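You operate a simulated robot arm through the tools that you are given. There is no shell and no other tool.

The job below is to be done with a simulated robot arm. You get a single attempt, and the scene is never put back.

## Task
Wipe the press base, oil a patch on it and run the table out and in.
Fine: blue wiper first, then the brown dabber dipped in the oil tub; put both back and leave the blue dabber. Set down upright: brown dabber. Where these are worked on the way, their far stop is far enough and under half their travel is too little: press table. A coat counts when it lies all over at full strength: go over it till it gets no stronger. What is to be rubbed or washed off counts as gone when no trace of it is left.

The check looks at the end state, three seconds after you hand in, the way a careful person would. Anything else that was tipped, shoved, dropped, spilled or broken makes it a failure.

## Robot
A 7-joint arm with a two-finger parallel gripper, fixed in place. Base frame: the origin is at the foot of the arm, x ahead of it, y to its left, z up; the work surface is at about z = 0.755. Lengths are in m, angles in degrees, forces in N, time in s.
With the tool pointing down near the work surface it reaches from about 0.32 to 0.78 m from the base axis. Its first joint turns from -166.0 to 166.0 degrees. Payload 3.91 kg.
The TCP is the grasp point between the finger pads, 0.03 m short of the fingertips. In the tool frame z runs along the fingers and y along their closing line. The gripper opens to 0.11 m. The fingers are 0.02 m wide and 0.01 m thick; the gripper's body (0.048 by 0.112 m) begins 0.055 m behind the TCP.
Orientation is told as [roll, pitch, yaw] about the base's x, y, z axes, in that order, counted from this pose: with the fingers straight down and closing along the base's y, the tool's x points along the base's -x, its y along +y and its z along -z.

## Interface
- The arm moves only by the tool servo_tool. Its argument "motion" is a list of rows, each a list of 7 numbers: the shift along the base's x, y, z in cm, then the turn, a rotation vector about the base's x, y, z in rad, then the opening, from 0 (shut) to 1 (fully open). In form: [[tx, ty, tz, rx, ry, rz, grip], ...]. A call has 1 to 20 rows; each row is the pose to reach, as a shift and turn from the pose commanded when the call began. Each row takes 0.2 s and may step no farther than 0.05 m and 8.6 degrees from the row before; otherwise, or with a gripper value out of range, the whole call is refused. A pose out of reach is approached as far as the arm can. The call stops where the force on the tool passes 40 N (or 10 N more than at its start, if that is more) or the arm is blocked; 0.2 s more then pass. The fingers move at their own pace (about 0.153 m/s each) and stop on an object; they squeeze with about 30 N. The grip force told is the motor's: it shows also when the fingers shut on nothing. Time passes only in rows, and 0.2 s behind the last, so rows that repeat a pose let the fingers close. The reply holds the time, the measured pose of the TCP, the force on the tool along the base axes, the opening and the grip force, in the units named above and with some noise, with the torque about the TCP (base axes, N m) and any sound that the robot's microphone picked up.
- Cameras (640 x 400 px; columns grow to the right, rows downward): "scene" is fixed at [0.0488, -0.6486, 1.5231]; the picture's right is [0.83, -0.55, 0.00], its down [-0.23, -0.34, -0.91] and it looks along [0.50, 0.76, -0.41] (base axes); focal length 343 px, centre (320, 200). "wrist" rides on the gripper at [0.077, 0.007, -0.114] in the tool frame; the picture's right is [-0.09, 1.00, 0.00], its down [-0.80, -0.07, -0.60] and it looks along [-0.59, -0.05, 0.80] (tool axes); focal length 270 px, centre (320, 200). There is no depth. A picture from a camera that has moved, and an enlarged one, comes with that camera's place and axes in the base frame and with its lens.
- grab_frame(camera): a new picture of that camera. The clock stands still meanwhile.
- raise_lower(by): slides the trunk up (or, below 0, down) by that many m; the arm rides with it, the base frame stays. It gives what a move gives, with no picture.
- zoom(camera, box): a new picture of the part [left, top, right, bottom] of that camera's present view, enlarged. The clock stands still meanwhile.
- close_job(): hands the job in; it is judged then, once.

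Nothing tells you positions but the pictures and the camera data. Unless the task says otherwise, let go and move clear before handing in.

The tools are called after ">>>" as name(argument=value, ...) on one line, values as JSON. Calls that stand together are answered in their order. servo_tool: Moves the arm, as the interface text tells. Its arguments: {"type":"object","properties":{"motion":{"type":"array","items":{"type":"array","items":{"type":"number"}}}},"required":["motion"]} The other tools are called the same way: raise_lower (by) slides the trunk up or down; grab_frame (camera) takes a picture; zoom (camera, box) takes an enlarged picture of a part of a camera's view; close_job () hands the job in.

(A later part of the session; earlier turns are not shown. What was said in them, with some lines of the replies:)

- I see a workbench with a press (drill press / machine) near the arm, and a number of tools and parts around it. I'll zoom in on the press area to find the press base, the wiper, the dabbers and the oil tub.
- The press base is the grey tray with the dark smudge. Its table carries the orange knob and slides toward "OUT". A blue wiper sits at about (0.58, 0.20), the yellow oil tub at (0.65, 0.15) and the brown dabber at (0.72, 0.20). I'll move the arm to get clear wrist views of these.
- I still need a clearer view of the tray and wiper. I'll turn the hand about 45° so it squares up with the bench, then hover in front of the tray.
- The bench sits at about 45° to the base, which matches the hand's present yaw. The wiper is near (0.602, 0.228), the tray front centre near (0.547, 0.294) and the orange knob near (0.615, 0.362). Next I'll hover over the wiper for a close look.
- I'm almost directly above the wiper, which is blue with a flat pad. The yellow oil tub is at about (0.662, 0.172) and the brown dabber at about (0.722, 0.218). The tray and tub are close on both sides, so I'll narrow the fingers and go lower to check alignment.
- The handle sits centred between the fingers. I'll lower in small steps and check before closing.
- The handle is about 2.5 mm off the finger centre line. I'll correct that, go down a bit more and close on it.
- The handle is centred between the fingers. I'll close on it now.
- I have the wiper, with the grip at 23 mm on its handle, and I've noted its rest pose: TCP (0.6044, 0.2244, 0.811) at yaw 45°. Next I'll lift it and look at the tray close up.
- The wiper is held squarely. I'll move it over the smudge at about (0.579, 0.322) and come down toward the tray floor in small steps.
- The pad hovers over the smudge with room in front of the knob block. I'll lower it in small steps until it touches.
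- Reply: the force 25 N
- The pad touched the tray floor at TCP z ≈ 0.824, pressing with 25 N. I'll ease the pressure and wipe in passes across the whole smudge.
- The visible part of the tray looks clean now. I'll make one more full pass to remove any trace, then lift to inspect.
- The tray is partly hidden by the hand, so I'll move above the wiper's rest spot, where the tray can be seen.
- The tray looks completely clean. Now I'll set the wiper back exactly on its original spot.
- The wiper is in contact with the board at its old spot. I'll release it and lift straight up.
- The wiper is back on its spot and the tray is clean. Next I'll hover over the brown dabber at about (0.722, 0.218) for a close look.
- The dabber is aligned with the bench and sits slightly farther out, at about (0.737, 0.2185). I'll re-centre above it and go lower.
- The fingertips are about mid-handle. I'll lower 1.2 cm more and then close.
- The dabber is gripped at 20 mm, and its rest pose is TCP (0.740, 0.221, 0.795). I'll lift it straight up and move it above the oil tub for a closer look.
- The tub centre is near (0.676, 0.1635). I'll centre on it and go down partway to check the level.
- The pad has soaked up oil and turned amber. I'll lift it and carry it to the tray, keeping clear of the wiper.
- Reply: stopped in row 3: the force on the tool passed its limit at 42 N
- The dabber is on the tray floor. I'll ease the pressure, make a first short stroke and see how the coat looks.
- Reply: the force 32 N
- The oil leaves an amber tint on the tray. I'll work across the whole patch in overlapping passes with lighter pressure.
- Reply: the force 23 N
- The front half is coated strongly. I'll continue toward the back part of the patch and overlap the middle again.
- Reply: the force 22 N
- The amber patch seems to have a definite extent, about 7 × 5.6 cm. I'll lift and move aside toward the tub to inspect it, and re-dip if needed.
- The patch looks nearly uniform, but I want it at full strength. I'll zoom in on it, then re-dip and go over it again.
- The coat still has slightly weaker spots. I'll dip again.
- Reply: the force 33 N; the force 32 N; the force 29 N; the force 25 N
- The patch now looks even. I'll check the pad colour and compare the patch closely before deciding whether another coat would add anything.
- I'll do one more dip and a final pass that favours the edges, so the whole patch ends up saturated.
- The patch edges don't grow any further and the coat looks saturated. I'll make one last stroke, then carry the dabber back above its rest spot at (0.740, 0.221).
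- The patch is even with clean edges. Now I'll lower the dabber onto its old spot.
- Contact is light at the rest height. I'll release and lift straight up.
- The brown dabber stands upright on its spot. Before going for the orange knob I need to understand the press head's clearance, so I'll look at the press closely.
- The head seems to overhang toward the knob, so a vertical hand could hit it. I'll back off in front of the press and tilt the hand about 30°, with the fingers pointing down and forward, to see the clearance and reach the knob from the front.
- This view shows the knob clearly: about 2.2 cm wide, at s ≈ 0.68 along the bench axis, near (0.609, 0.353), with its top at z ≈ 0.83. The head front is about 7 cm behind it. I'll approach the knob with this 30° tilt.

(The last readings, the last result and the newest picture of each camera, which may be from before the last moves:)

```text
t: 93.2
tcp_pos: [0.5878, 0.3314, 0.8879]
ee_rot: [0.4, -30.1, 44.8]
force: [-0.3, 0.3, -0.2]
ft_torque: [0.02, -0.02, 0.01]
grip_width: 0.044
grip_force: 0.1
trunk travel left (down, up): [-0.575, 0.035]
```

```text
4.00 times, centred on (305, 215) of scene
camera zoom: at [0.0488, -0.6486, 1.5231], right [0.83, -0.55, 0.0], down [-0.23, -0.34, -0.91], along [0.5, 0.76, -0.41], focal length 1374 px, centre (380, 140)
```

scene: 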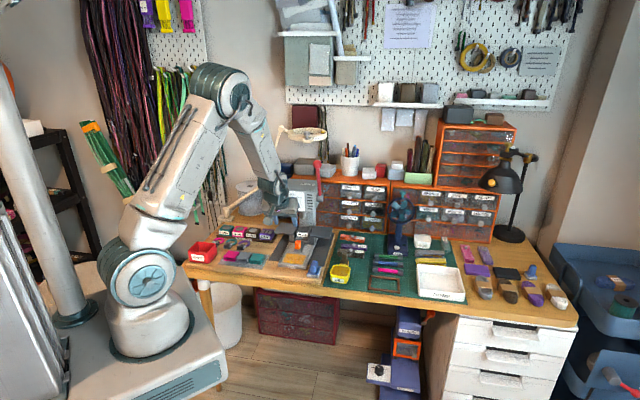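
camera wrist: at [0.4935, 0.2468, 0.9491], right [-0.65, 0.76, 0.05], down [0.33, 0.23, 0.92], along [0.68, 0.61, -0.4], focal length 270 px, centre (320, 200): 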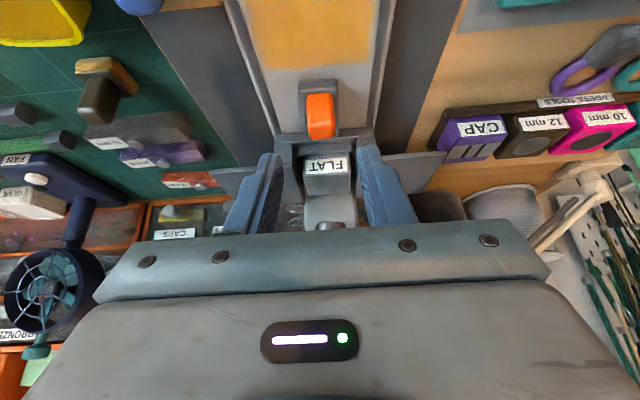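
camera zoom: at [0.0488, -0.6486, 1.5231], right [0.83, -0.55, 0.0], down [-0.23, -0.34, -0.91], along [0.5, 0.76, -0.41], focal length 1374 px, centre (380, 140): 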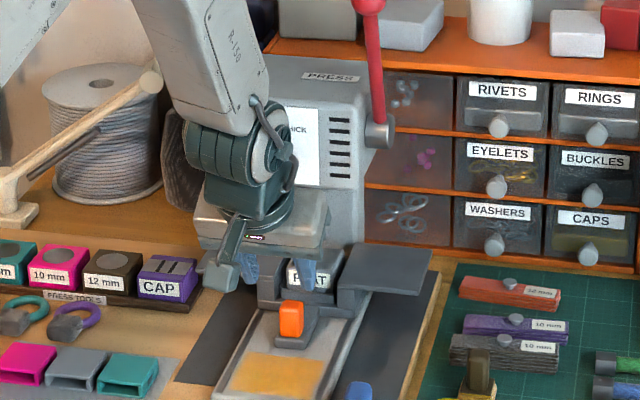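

The knob front is at s ≈ 0.672 and its top at z ≈ 0.826. The hand is centred on it laterally, so I'll move in and down to straddle it.

>>> servo_tool(motion=[[0.5, 0.5, -1.8, 0, 0, 0, 0.4], [1.0, 1.0, -3.4, 0, 0, 0, 0.4], [1.4, 1.4, -4.6, 0, 0, 0, 0.4], [1.4, 1.4, -4.6, 0, 0, 0, 0.4]])

>>> zoom(camera="wrist", box=[240, 75, 400, 225])

>>> zoom(camera="scene", box=[270, 200, 330, 270])

```text
t: 94.2
tcp_pos: [0.6004, 0.345, 0.844]
ee_rot: [0.3, -30.2, 44.8]
force: [0.3, -0.1, 0.5]
ft_torque: [0.02, 0.01, -0.01]
grip_width: 0.0442
grip_force: 0.0
trunk travel left (down, up): [-0.575, 0.035]
```

```text
2.67 times, centred on (320, 150) of wrist
camera zoom: at [0.5069, 0.2605, 0.904], right [-0.65, 0.76, 0.05], down [0.33, 0.23, 0.92], along [0.68, 0.61, -0.4], focal length 721 px, centre (320, 333)
```

zoom: 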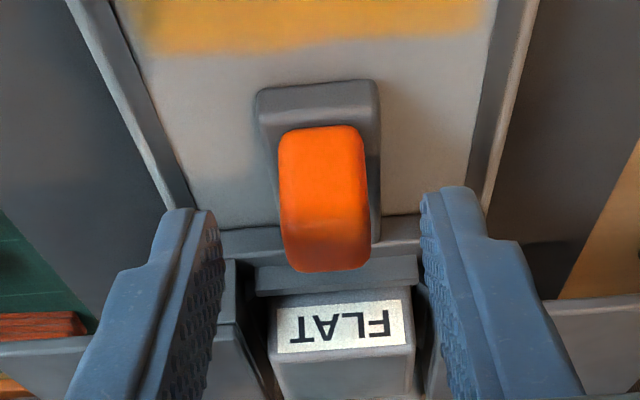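

```text
5.71 times, centred on (300, 235) of scene
camera zoom: at [0.0488, -0.6486, 1.5231], right [0.83, -0.55, 0.0], down [-0.23, -0.34, -0.91], along [0.5, 0.76, -0.41], focal length 1962 px, centre (434, 0)
```

zoom: 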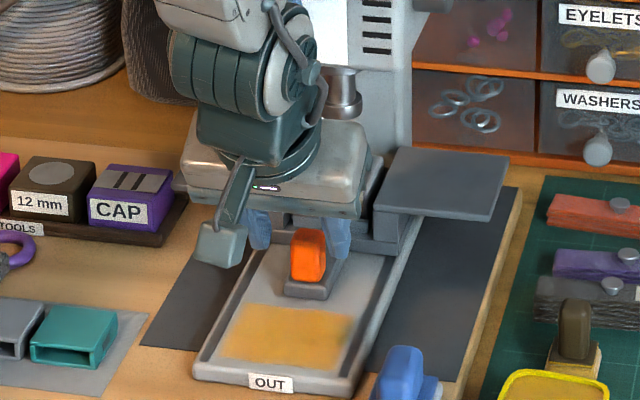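

>>> servo_tool(motion=[[0.15, 0.15, -0.4, 0, 0, 0, 0.4], [0.25, 0.25, -0.8, 0, 0, 0, 0.4], [0.25, 0.25, -0.8, 0, 0, 0, 0.4]])

>>> zoom(camera="wrist", box=[240, 75, 400, 225])

>>> zoom(camera="scene", box=[280, 215, 320, 255])

```text
t: 95.0
tcp_pos: [0.6031, 0.3462, 0.836]
ee_rot: [0.4, -30.1, 44.8]
force: [0.3, 0.4, -0.6]
ft_torque: [-0.01, -0.01, -0.01]
grip_width: 0.0439
grip_force: 0.1
trunk travel left (down, up): [-0.575, 0.035]
```

```text
2.67 times, centred on (320, 150) of wrist
camera zoom: at [0.5093, 0.2621, 0.896], right [-0.65, 0.76, 0.05], down [0.33, 0.23, 0.92], along [0.68, 0.61, -0.4], focal length 721 px, centre (320, 333)
```

zoom: 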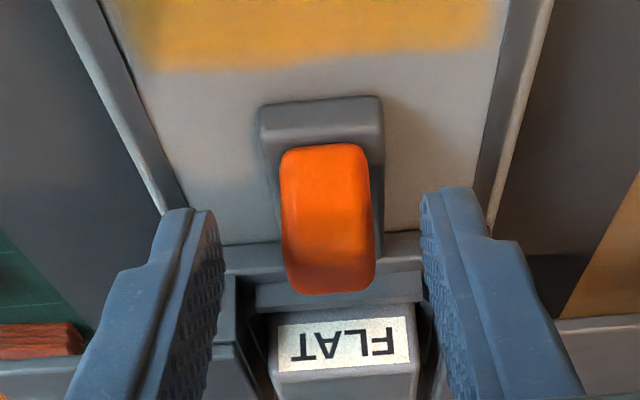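

```text
10.00 times, centred on (300, 235) of scene
camera zoom: at [0.0488, -0.6486, 1.5231], right [0.83, -0.55, 0.0], down [-0.23, -0.34, -0.91], along [0.5, 0.76, -0.41], focal length 3434 px, centre (520, -150)
```

zoom: 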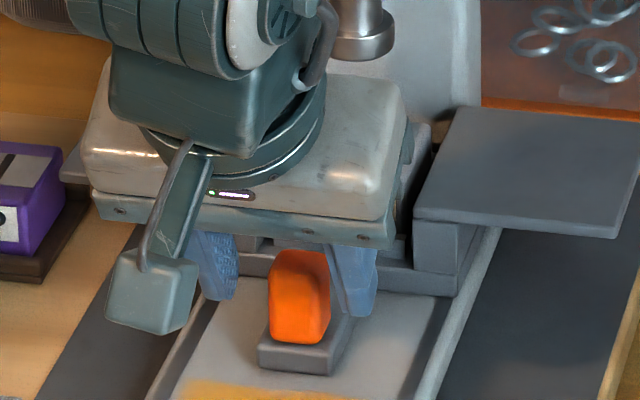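

The fingers straddle the knob. I'll close on it.

>>> servo_tool(motion=[[0, 0, 0, 0, 0, 0, 0.25], [0, 0, 0, 0, 0, 0, 0.1], [0, 0, 0, 0, 0, 0, 0.1], [0, 0, 0, 0, 0, 0, 0.1]])

>>> zoom(camera="wrist", box=[240, 75, 400, 225])

```text
t: 96.0
tcp_pos: [0.6008, 0.3466, 0.8362]
ee_rot: [0.3, -30.2, 44.9]
force: [-5.0, 4.3, 0.3]
ft_torque: [0.08, -0.03, 0.36]
grip_width: 0.0216
grip_force: 45.2
trunk travel left (down, up): [-0.575, 0.035]
```

```text
2.67 times, centred on (320, 150) of wrist
camera zoom: at [0.5084, 0.263, 0.896], right [-0.65, 0.76, 0.05], down [0.33, 0.23, 0.92], along [0.68, 0.61, -0.4], focal length 721 px, centre (320, 333)
```

zoom: 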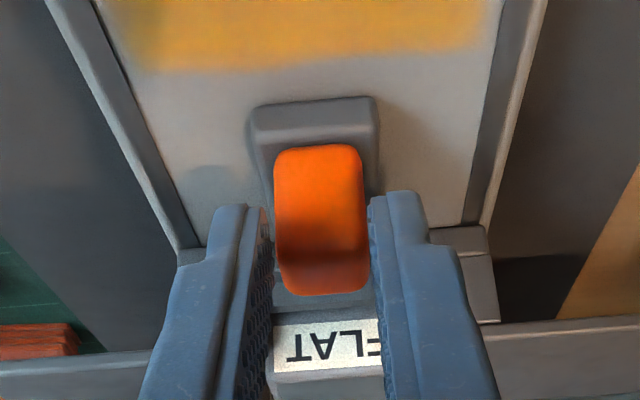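

The knob is gripped. I'll pull it out along the slide, first by 3 cm, and watch.

>>> servo_tool(motion=[[-0.1, 0.1, 0, 0, 0, 0, 0.1], [-0.45, -0.25, 0, 0, 0, 0, 0.1], [-0.8, -0.6, 0, 0, 0, 0, 0.1], [-1.5, -1.3, 0, 0, 0, 0, 0.1], [-2.2, -2.0, 0, 0, 0, 0, 0.1]])

>>> zoom(camera="wrist", box=[240, 75, 400, 225])

>>> zoom(camera="scene", box=[265, 200, 335, 270])

```text
t: 97.2
tcp_pos: [0.5816, 0.3261, 0.835]
ee_rot: [0.2, -30.1, 44.8]
force: [-1.8, 2.4, 3.0]
ft_torque: [-0.11, -0.05, 0.32]
grip_width: 0.0213
grip_force: 44.5
trunk travel left (down, up): [-0.575, 0.035]
```

```text
2.67 times, centred on (320, 150) of wrist
camera zoom: at [0.4876, 0.2426, 0.8959], right [-0.65, 0.76, 0.05], down [0.33, 0.23, 0.92], along [0.68, 0.61, -0.4], focal length 721 px, centre (320, 333)
```

zoom: 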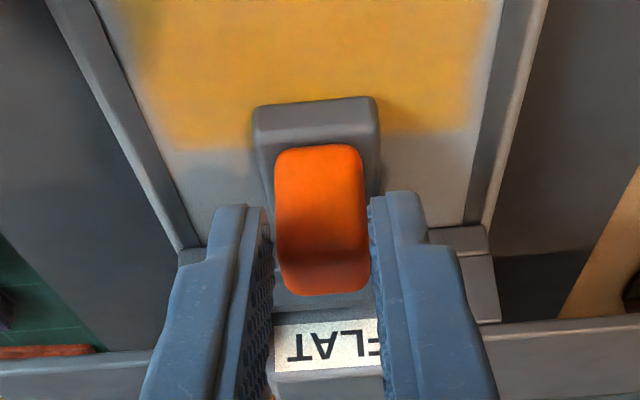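

```text
5.71 times, centred on (300, 235) of scene
camera zoom: at [0.0488, -0.6486, 1.5231], right [0.83, -0.55, 0.0], down [-0.23, -0.34, -0.91], along [0.5, 0.76, -0.41], focal length 1962 px, centre (434, 0)
```

zoom: 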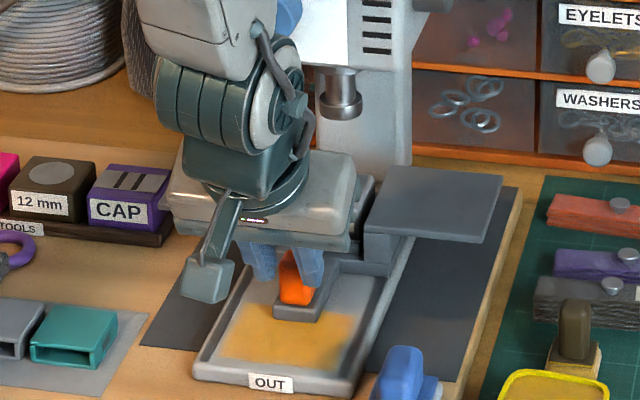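

The whole table (FLAT block and wings) slides with the knob. I'll keep pulling until the far stop.

>>> servo_tool(motion=[[-0.7, -0.7, 0, 0, 0, 0, 0.1], [-1.4, -1.4, 0, 0, 0, 0, 0.1], [-2.1, -2.1, 0, 0, 0, 0, 0.1], [-2.8, -2.8, 0, 0, 0, 0, 0.1], [-3.5, -3.5, 0, 0, 0, 0, 0.1], [-4.2, -4.2, 0, 0, 0, 0, 0.1]])

>>> zoom(camera="wrist", box=[240, 75, 400, 225])

>>> zoom(camera="scene", box=[255, 200, 335, 280])

```text
t: 98.6
tcp_pos: [0.5394, 0.2854, 0.8364]
ee_rot: [0.3, -30.1, 44.8]
force: [0.9, -0.6, -1.6]
ft_torque: [0.21, -0.51, 0.23]
grip_width: 0.0213
grip_force: 45.3
trunk travel left (down, up): [-0.575, 0.035]
```

```text
2.67 times, centred on (320, 150) of wrist
camera zoom: at [0.4454, 0.2003, 0.8961], right [-0.65, 0.76, 0.05], down [0.33, 0.23, 0.92], along [0.68, 0.61, -0.4], focal length 721 px, centre (320, 333)
```

zoom: 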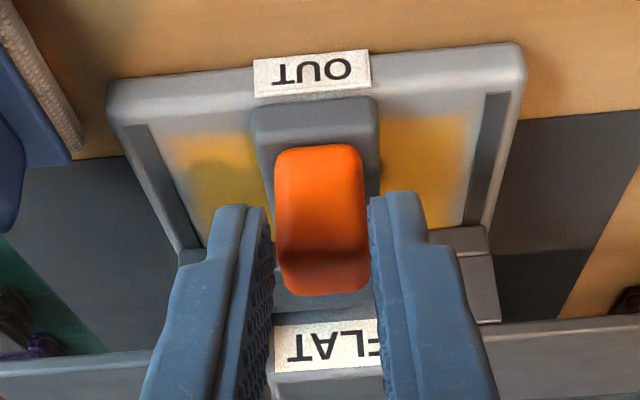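

```text
5.00 times, centred on (295, 240) of scene
camera zoom: at [0.0488, -0.6486, 1.5231], right [0.83, -0.55, 0.0], down [-0.23, -0.34, -0.91], along [0.5, 0.76, -0.41], focal length 1717 px, centre (445, 0)
```

zoom: 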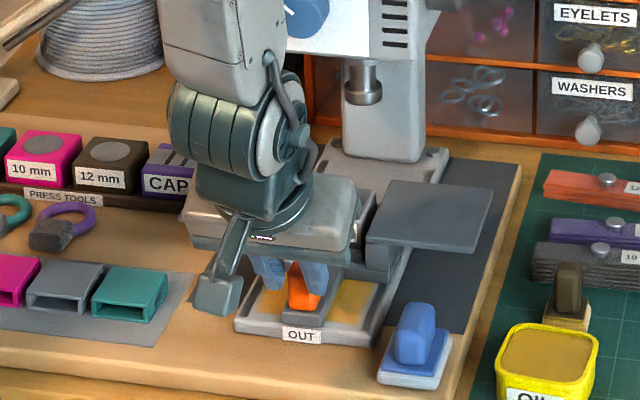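

About 8.7 cm out with no stop yet. The right wing may pass above the wiper, so I'll continue in small steps and check.

>>> servo_tool(motion=[[-0.35, -0.35, 0, 0, 0, 0, 0.1], [-0.7, -0.7, 0, 0, 0, 0, 0.1]])

>>> zoom(camera="scene", box=[285, 225, 345, 285])

>>> grab_frame(camera="wrist")

```text
t: 99.2
tcp_pos: [0.5323, 0.2788, 0.8358]
ee_rot: [0.4, -30.1, 44.7]
force: [3.6, 0.3, -7.2]
ft_torque: [0.06, -0.39, 0.15]
grip_width: 0.0215
grip_force: 45.5
trunk travel left (down, up): [-0.575, 0.035]
```

```text
6.67 times, centred on (315, 255) of scene
camera zoom: at [0.0488, -0.6486, 1.5231], right [0.83, -0.55, 0.0], down [-0.23, -0.34, -0.91], along [0.5, 0.76, -0.41], focal length 2290 px, centre (353, -167)
```

zoom: 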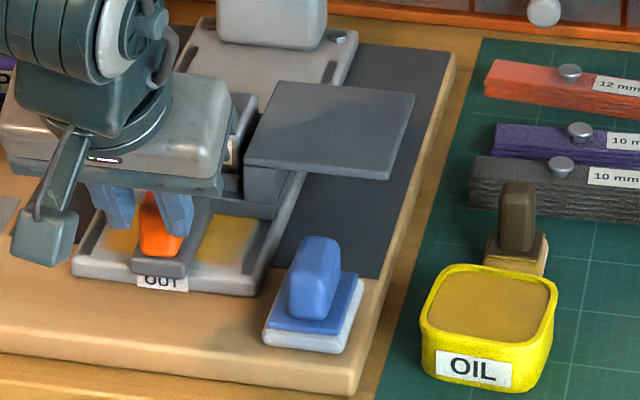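

```text
taken
camera wrist: at [0.439, 0.1938, 0.8962], right [-0.65, 0.76, 0.05], down [0.33, 0.23, 0.92], along [0.68, 0.61, -0.4], focal length 270 px, centre (320, 200)
```

wrist: 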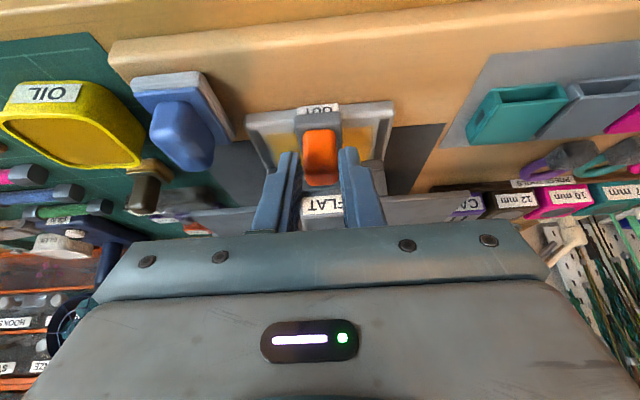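

>>> servo_tool(motion=[[-0.2, -0.2, 0, 0, 0, 0, 0.1], [-0.4, -0.4, 0, 0, 0, 0, 0.1], [-0.4, -0.4, 0, 0, 0, 0, 0.1]])

>>> zoom(camera="scene", box=[285, 225, 345, 285])

```text
t: 100.0
tcp_pos: [0.5281, 0.275, 0.8352]
ee_rot: [0.4, -30.1, 44.8]
force: [2.0, 0.2, 1.0]
ft_torque: [-0.81, 0.56, 0.11]
grip_width: 0.0217
grip_force: 44.7
trunk travel left (down, up): [-0.575, 0.035]
```

```text
6.67 times, centred on (315, 255) of scene
camera zoom: at [0.0488, -0.6486, 1.5231], right [0.83, -0.55, 0.0], down [-0.23, -0.34, -0.91], along [0.5, 0.76, -0.41], focal length 2290 px, centre (353, -167)
```

zoom: 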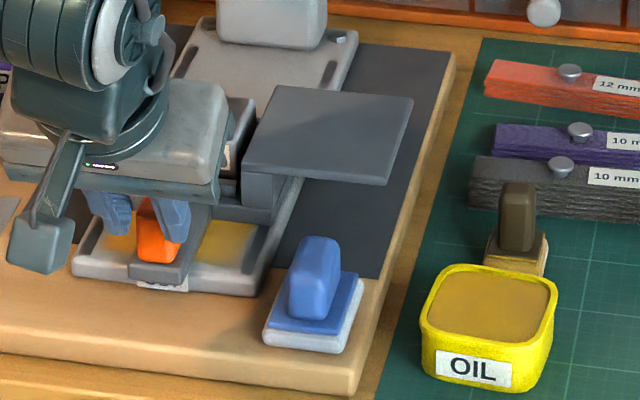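

>>> servo_tool(motion=[[-0.25, -0.25, 0, 0, 0, 0, 0.1], [-0.5, -0.5, 0, 0, 0, 0, 0.1], [-0.75, -0.75, 0, 0, 0, 0, 0.1], [-0.75, -0.75, 0, 0, 0, 0, 0.1]])

>>> zoom(camera="scene", box=[285, 225, 345, 285])

>>> zoom(camera="wrist", box=[120, 60, 400, 235])

```text
t: 101.0
tcp_pos: [0.5213, 0.2663, 0.8351]
ee_rot: [0.3, -30.2, 44.9]
force: [1.9, 0.6, 1.8]
ft_torque: [-0.3, 0.06, 0.07]
grip_width: 0.0216
grip_force: 45.1
trunk travel left (down, up): [-0.575, 0.035]
```

```text
6.67 times, centred on (315, 255) of scene
camera zoom: at [0.0488, -0.6486, 1.5231], right [0.83, -0.55, 0.0], down [-0.23, -0.34, -0.91], along [0.5, 0.76, -0.41], focal length 2290 px, centre (353, -167)
```

zoom: 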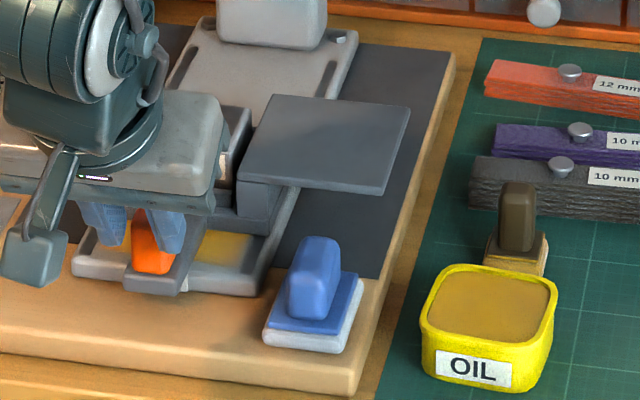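

```text
2.29 times, centred on (260, 148) of wrist
camera zoom: at [0.4274, 0.1823, 0.8959], right [-0.65, 0.76, 0.05], down [0.33, 0.23, 0.92], along [0.68, 0.61, -0.4], focal length 618 px, centre (457, 320)
```

zoom: 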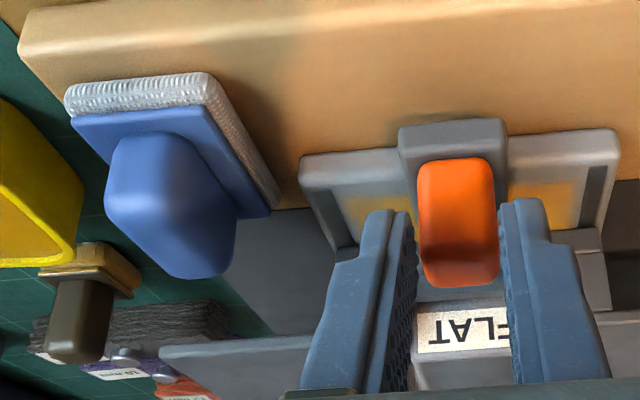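

No stop yet at about 11.3 cm. The wing sits about 1.7 cm above the wiper's top, so it will pass over. I'll continue to the stop in small steps.

>>> servo_tool(motion=[[-0.25, -0.25, 0, 0, 0, 0, 0.1], [-0.5, -0.5, 0, 0, 0, 0, 0.1], [-0.75, -0.75, 0, 0, 0, 0, 0.1], [-0.75, -0.75, 0, 0, 0, 0, 0.1]])

>>> zoom(camera="scene", box=[285, 225, 345, 285])

```text
t: 102.0
tcp_pos: [0.5122, 0.2584, 0.8354]
ee_rot: [0.3, -30.1, 44.9]
force: [0.5, 0.2, -4.1]
ft_torque: [0.5, -0.75, 0.15]
grip_width: 0.0217
grip_force: 44.6
trunk travel left (down, up): [-0.575, 0.035]
```

```text
6.67 times, centred on (315, 255) of scene
camera zoom: at [0.0488, -0.6486, 1.5231], right [0.83, -0.55, 0.0], down [-0.23, -0.34, -0.91], along [0.5, 0.76, -0.41], focal length 2290 px, centre (353, -167)
```

zoom: 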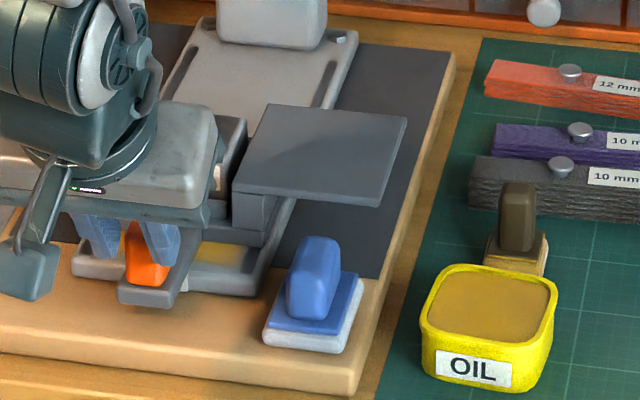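

>>> servo_tool(motion=[[-0.25, -0.25, 0, 0, 0, 0, 0.1], [-0.5, -0.5, 0, 0, 0, 0, 0.1], [-0.75, -0.75, 0, 0, 0, 0, 0.1], [-0.75, -0.75, 0, 0, 0, 0, 0.1]])

>>> zoom(camera="scene", box=[285, 225, 345, 285])

>>> zoom(camera="wrist", box=[120, 60, 400, 235])

```text
t: 103.0
tcp_pos: [0.5094, 0.2545, 0.8351]
ee_rot: [0.2, -30.4, 44.8]
force: [23.9, 22.1, -7.0]
ft_torque: [0.66, -0.77, -0.01]
grip_width: 0.0216
grip_force: 44.7
trunk travel left (down, up): [-0.575, 0.035]
```

```text
6.67 times, centred on (315, 255) of scene
camera zoom: at [0.0488, -0.6486, 1.5231], right [0.83, -0.55, 0.0], down [-0.23, -0.34, -0.91], along [0.5, 0.76, -0.41], focal length 2290 px, centre (353, -167)
```

zoom: 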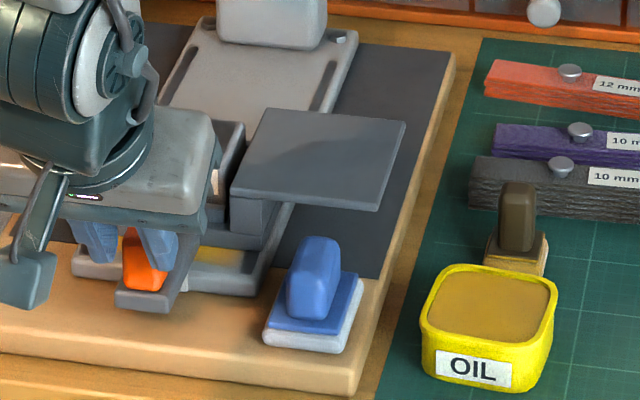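

```text
2.29 times, centred on (260, 148) of wrist
camera zoom: at [0.4158, 0.1705, 0.8953], right [-0.65, 0.76, 0.05], down [0.33, 0.22, 0.92], along [0.68, 0.61, -0.39], focal length 618 px, centre (457, 320)
```

zoom: 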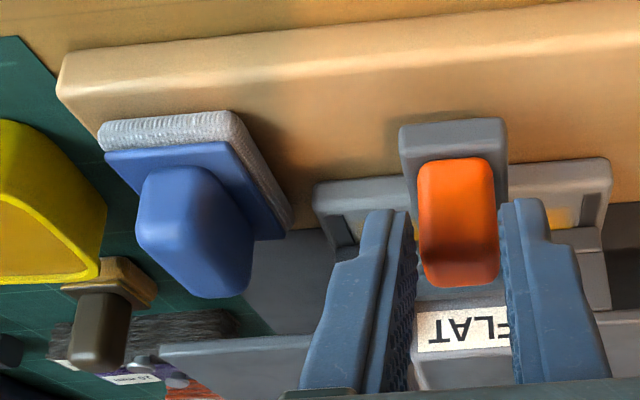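

The far stop is reached: a firm 32 N pull-back after about 13 cm of travel, and the wiper is untouched. Now I'll push the table fully back in.

>>> servo_tool(motion=[[0.4, 0.4, 0, 0, 0, 0, 0.1], [1.1, 1.1, 0, 0, 0, 0, 0.1], [1.8, 1.8, 0, 0, 0, 0, 0.1], [2.5, 2.5, 0, 0, 0, 0, 0.1], [3.2, 3.2, 0, 0, 0, 0, 0.1], [3.9, 3.9, 0, 0, 0, 0, 0.1], [4.6, 4.6, 0, 0, 0, 0, 0.1], [5.3, 5.3, 0, 0, 0, 0, 0.1], [6.0, 6.0, 0, 0, 0, 0, 0.1], [6.7, 6.7, 0, 0, 0, 0, 0.1], [7.4, 7.4, 0, 0, 0, 0, 0.1], [8.1, 8.1, 0, 0, 0, 0, 0.1], [8.8, 8.8, 0, 0, 0, 0, 0.1], [9.3, 9.3, 0, 0, 0, 0, 0.1], [9.65, 9.65, 0, 0, 0, 0, 0.1], [9.65, 9.65, 0, 0, 0, 0, 0.1]])

>>> zoom(camera="scene", box=[265, 200, 345, 280])

>>> zoom(camera="wrist", box=[240, 75, 400, 225])

```text
t: 106.4
tcp_pos: [0.6019, 0.348, 0.835]
ee_rot: [0.3, -30.1, 44.8]
force: [-0.7, -8.7, 1.2]
ft_torque: [-0.46, -0.03, 0.09]
grip_width: 0.0215
grip_force: 45.0
trunk travel left (down, up): [-0.575, 0.035]
```

```text
5.00 times, centred on (305, 240) of scene
camera zoom: at [0.0488, -0.6486, 1.5231], right [0.83, -0.55, 0.0], down [-0.23, -0.34, -0.91], along [0.5, 0.76, -0.41], focal length 1717 px, centre (395, 0)
```

zoom: 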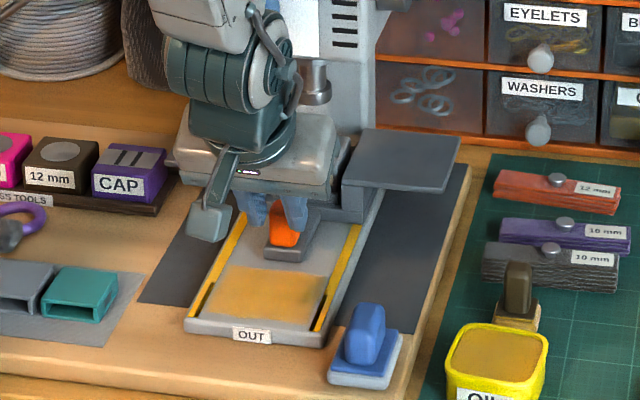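

```text
2.67 times, centred on (320, 150) of wrist
camera zoom: at [0.5081, 0.263, 0.8961], right [-0.65, 0.76, 0.05], down [0.33, 0.23, 0.92], along [0.68, 0.61, -0.4], focal length 721 px, centre (320, 333)
```

zoom: 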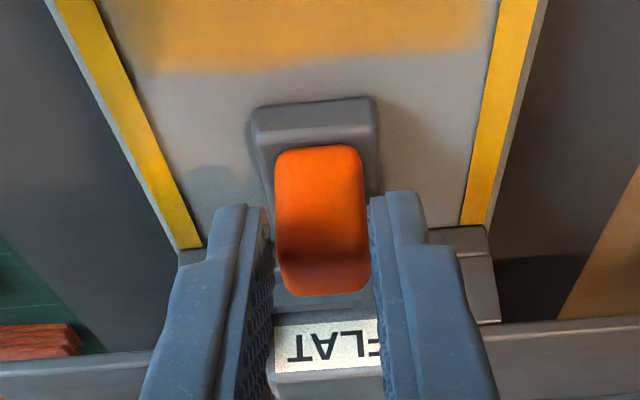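

The side rails turned amber: running the table has drawn the oil along them. I'll push a touch more to make sure it's at the inner stop.

>>> servo_tool(motion=[[0.15, 0.15, 0, 0, 0, 0, 0.1], [0.3, 0.3, 0, 0, 0, 0, 0.1]])

```text
t: 107.0
tcp_pos: [0.602, 0.3472, 0.8348]
ee_rot: [0.4, -29.9, 44.7]
force: [-21.0, -26.5, 7.2]
ft_torque: [-0.69, 0.25, 0.14]
grip_width: 0.0213
grip_force: 45.2
trunk travel left (down, up): [-0.575, 0.035]
```

It is firmly at the inner stop. I'll relax the push, release the knob and back away upward and to the front.

>>> servo_tool(motion=[[-0.25, -0.25, 0, 0, 0, 0, 0.1], [-0.28, -0.28, 0, 0, 0, 0, 0.3], [-0.28, -0.28, 0, 0, 0, 0, 0.4], [-0.28, -0.28, 0, 0, 0, 0, 0.4], [-0.6, -0.6, 0.8, 0, 0, 0, 0.4], [-1.2, -1.2, 2.5, 0, 0, 0, 0.4], [-2.4, -2.4, 5.5, 0, 0, 0, 0.4], [-4.5, -4.5, 8.5, 0, 0, 0, 0.4], [-7, -7, 11, 0, 0, 0, 0.4], [-7, -7, 11, 0, 0, 0, 0.4]])

>>> grab_frame(camera="wrist")

>>> zoom(camera="wrist", box=[240, 0, 400, 160])

>>> zoom(camera="scene", box=[265, 200, 345, 280])

```text
t: 109.2
tcp_pos: [0.5354, 0.2791, 0.9466]
ee_rot: [0.2, -30.1, 44.9]
force: [-0.1, 0.1, -0.7]
ft_torque: [0.0, -0.01, 0.01]
grip_width: 0.0439
grip_force: 0.2
trunk travel left (down, up): [-0.575, 0.035]
```

```text
taken
camera wrist: at [0.4422, 0.1945, 1.0065], right [-0.65, 0.76, 0.05], down [0.33, 0.23, 0.92], along [0.68, 0.61, -0.4], focal length 270 px, centre (320, 200)
```

wrist: 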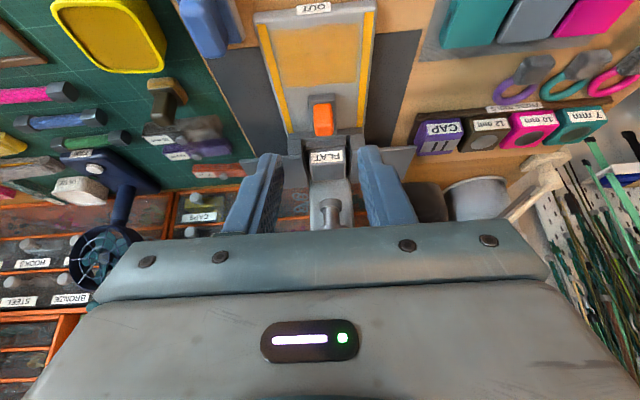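

```text
2.50 times, centred on (320, 80) of wrist
camera zoom: at [0.4422, 0.1945, 1.0065], right [-0.65, 0.76, 0.05], down [0.33, 0.23, 0.92], along [0.68, 0.61, -0.4], focal length 676 px, centre (320, 500)
```

zoom: 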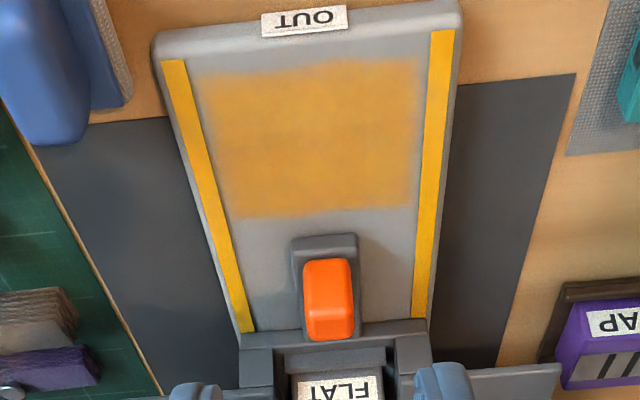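

```text
5.00 times, centred on (305, 240) of scene
camera zoom: at [0.0488, -0.6486, 1.5231], right [0.83, -0.55, 0.0], down [-0.23, -0.34, -0.91], along [0.5, 0.76, -0.41], focal length 1717 px, centre (395, 0)
```

zoom: 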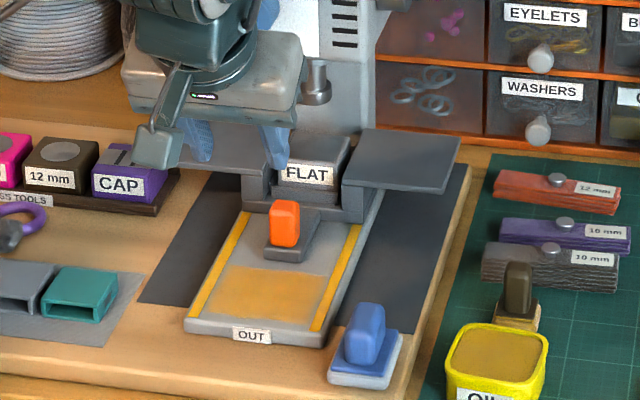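

The table is fully in, the rails carry oil and the patch looks intact. I'll move the arm clear and compare everything against the starting view.

>>> servo_tool(motion=[[-2, -1, 3, -0.09, 0.09, 0, 0.4], [-4, -2, 6, -0.18, 0.18, 0, 0.4], [-6, -1, 8, -0.27, 0.27, 0, 0.5], [-8, 1, 9, -0.36, 0.36, 0, 0.6], [-9.5, 4, 9, -0.37, 0.37, 0, 0.6], [-9.9, 6.4, 9, -0.37, 0.37, 0, 0.6], [-9.9, 6.4, 9, -0.37, 0.37, 0, 0.6]])

>>> zoom(camera="scene", box=[270, 220, 360, 290])

>>> zoom(camera="scene", box=[285, 245, 325, 275])

>>> zoom(camera="scene", box=[320, 200, 480, 310])

>>> zoom(camera="scene", box=[180, 170, 360, 290])

>>> zoom(camera="scene", box=[440, 220, 600, 330])

```text
t: 110.8
tcp_pos: [0.4363, 0.3425, 1.0357]
ee_rot: [0.2, -0.1, 44.8]
force: [0.6, 0.2, 0.0]
ft_torque: [0.02, 0.0, -0.04]
grip_width: 0.0659
grip_force: 0.0
trunk travel left (down, up): [-0.575, 0.035]
```

```text
5.71 times, centred on (315, 255) of scene
camera zoom: at [0.0488, -0.6486, 1.5231], right [0.83, -0.55, 0.0], down [-0.23, -0.34, -0.91], along [0.5, 0.76, -0.41], focal length 1962 px, centre (349, -114)
```

zoom: 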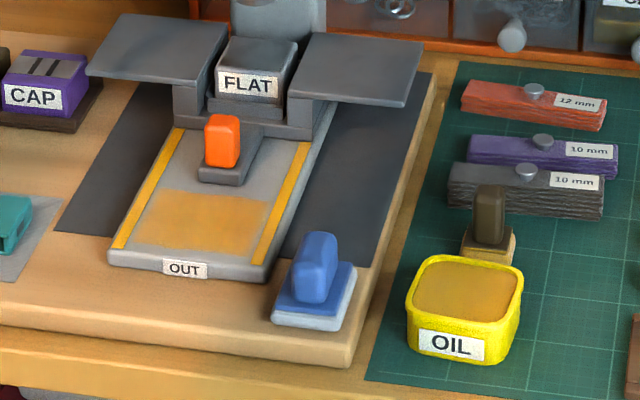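

```text
13.33 times, centred on (305, 260) of scene
camera zoom: at [0.0488, -0.6486, 1.5231], right [0.83, -0.55, 0.0], down [-0.23, -0.34, -0.91], along [0.5, 0.76, -0.41], focal length 4579 px, centre (520, -600)
```

zoom: 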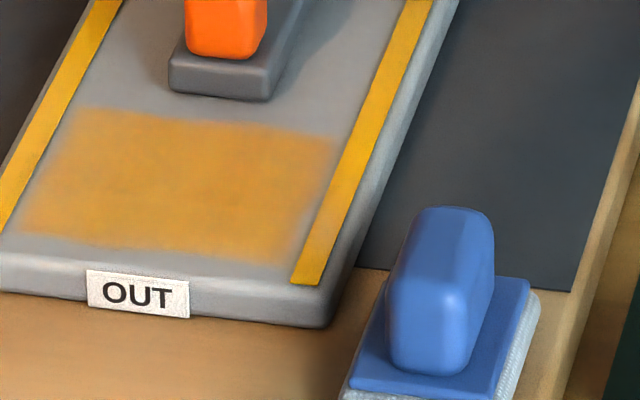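

```text
3.64 times, centred on (400, 255) of scene
camera zoom: at [0.0488, -0.6486, 1.5231], right [0.83, -0.55, 0.0], down [-0.23, -0.34, -0.91], along [0.5, 0.76, -0.41], focal length 1249 px, centre (29, 0)
```

zoom: 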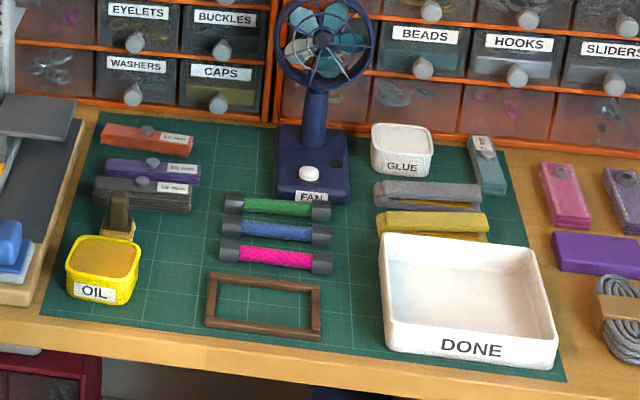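

```text
3.33 times, centred on (270, 230) of scene
camera zoom: at [0.0488, -0.6486, 1.5231], right [0.83, -0.55, 0.0], down [-0.23, -0.34, -0.91], along [0.5, 0.76, -0.41], focal length 1145 px, centre (487, 100)
```

zoom: 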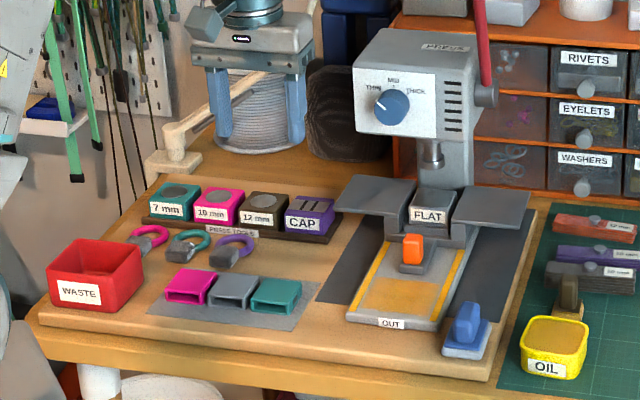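

```text
3.64 times, centred on (520, 275) of scene
camera zoom: at [0.0488, -0.6486, 1.5231], right [0.83, -0.55, 0.0], down [-0.23, -0.34, -0.91], along [0.5, 0.76, -0.41], focal length 1249 px, centre (-407, -73)
```

zoom: 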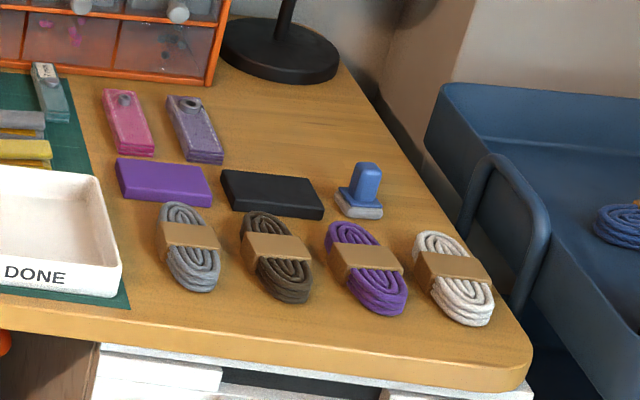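

Everything is where it started and the blue dabber is untouched. One last close look at the oil coat from above to check that it's even.

>>> servo_tool(motion=[[2, -2, -3, 0, 0, 0, 0.6], [4, -4.5, -6, 0, 0, 0, 0.6], [6, -7, -9, 0, 0, 0, 0.6], [6, -7, -10, 0, 0, 0, 0.6], [6, -7, -10, 0, 0, 0, 0.6]])

>>> grab_frame(camera="wrist")

>>> zoom(camera="wrist", box=[240, 100, 400, 225])

```text
t: 112.0
tcp_pos: [0.4941, 0.2749, 0.9349]
ee_rot: [0.3, -0.2, 44.9]
force: [0.0, 0.2, -0.4]
ft_torque: [0.0, -0.03, -0.03]
grip_width: 0.066
grip_force: 0.1
trunk travel left (down, up): [-0.575, 0.035]
```

```text
taken
camera wrist: at [0.4342, 0.2235, 1.0496], right [-0.64, 0.77, 0.0], down [0.62, 0.51, 0.6], along [0.46, 0.38, -0.8], focal length 270 px, centre (320, 200)
```

wrist: 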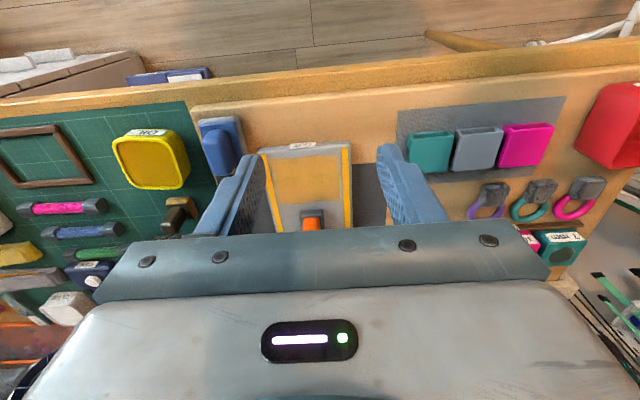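

```text
3.20 times, centred on (320, 162) of wrist
camera zoom: at [0.4342, 0.2235, 1.0496], right [-0.64, 0.77, 0.0], down [0.62, 0.51, 0.6], along [0.46, 0.38, -0.8], focal length 865 px, centre (320, 320)
```

zoom: 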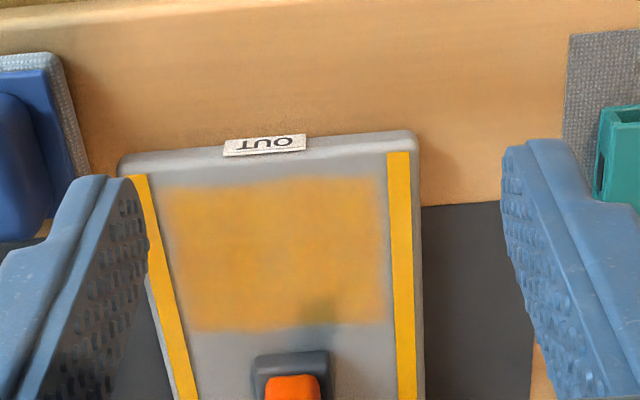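

>>> zoom(camera="wrist", box=[275, 140, 355, 215])

>>> zoom(camera="scene", box=[285, 240, 325, 270])

```text
5.33 times, centred on (315, 178) of wrist
camera zoom: at [0.4342, 0.2235, 1.0496], right [-0.64, 0.77, 0.0], down [0.62, 0.51, 0.6], along [0.46, 0.38, -0.8], focal length 1442 px, centre (347, 320)
```

zoom: 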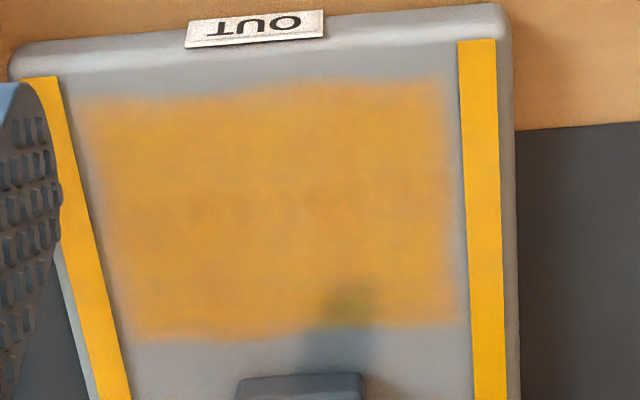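

```text
13.33 times, centred on (305, 255) of scene
camera zoom: at [0.0488, -0.6486, 1.5231], right [0.83, -0.55, 0.0], down [-0.23, -0.34, -0.91], along [0.5, 0.76, -0.41], focal length 4579 px, centre (520, -533)
```

zoom: 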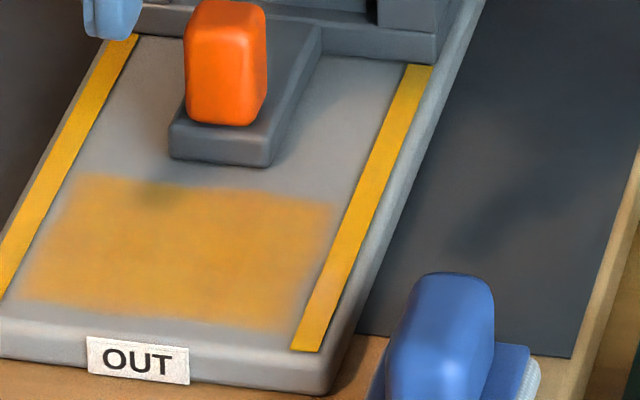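

The faint dark spot is only the hand's shadow, since it wasn't there in the previous view. The coat is even and hasn't changed over the last passes. I'll move the arm clear and check once more without the shadow.

>>> servo_tool(motion=[[-2, 2, 3, 0, 0, 0, 0.6], [-4, 4.5, 6, 0, 0, 0, 0.6], [-6, 7, 9, 0, 0, 0, 0.6], [-6, 7, 11, 0, 0, 0, 0.6], [-6, 7, 11, 0, 0, 0, 0.6]])

>>> zoom(camera="scene", box=[265, 205, 365, 285])

>>> grab_frame(camera="scene")

```text
t: 113.2
tcp_pos: [0.4352, 0.3443, 1.0458]
ee_rot: [0.2, -0.1, 44.9]
force: [-0.1, -0.2, -0.6]
ft_torque: [0.02, 0.02, -0.01]
grip_width: 0.0659
grip_force: 0.1
trunk travel left (down, up): [-0.575, 0.035]
```

```text
5.00 times, centred on (315, 245) of scene
camera zoom: at [0.0488, -0.6486, 1.5231], right [0.83, -0.55, 0.0], down [-0.23, -0.34, -0.91], along [0.5, 0.76, -0.41], focal length 1717 px, centre (345, -25)
```

zoom: 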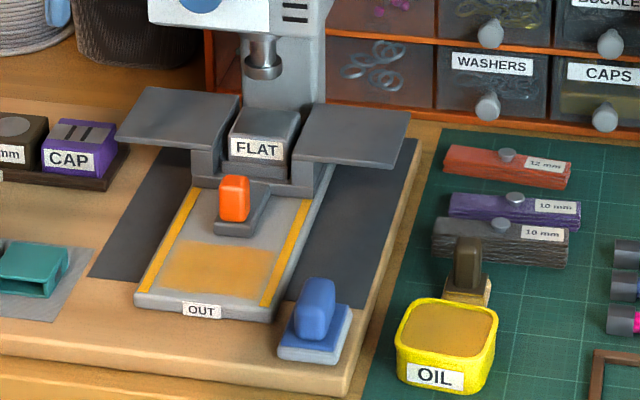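

```text
taken
```

scene: 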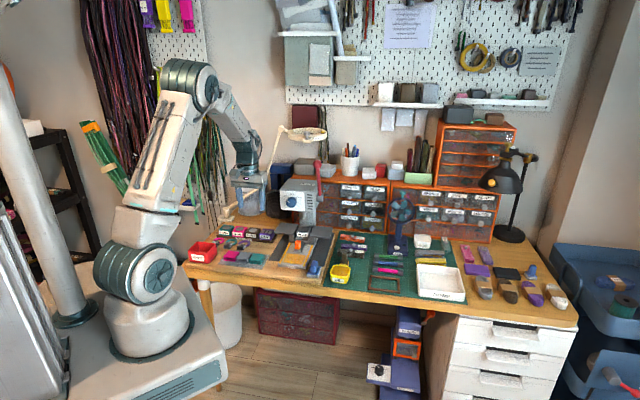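

The job looks complete, so I'm handing it in:
- **Base:** wiped clean, with an even oil coat on the patch.
- **Table:** run out to its far stop and back in, and both rails now show oil.
- **Tools:** the wiper and the upright brown dabber are back on their spots, and the blue dabber was left alone.
- **Arm:** empty and clear of the bench.

>>> close_job()

```text
The job is handed in.
```

I wiped the press base, oiled a patch on it, ran the table out and back in, and handed the job in. I haven't seen the check's result.

- **Base:** I wiped it with the blue wiper until no trace of the smudge showed.
- **Oil:** I dipped the brown dabber three times and went over the patch until the coat was even and got no stronger. Its edges stopped growing well before the last pass.
- **Table:** I pulled it about 13 cm out to its far stop, then pushed it back to its inner stop. The side rails turned amber after that run, so they now show oil.
- **Tools:** The wiper and the brown dabber, which stands upright, are back on their original spots. The blue dabber was never touched.

Nothing else on the bench looked moved or spilled in the final views. The arm is empty and clear of the bench.
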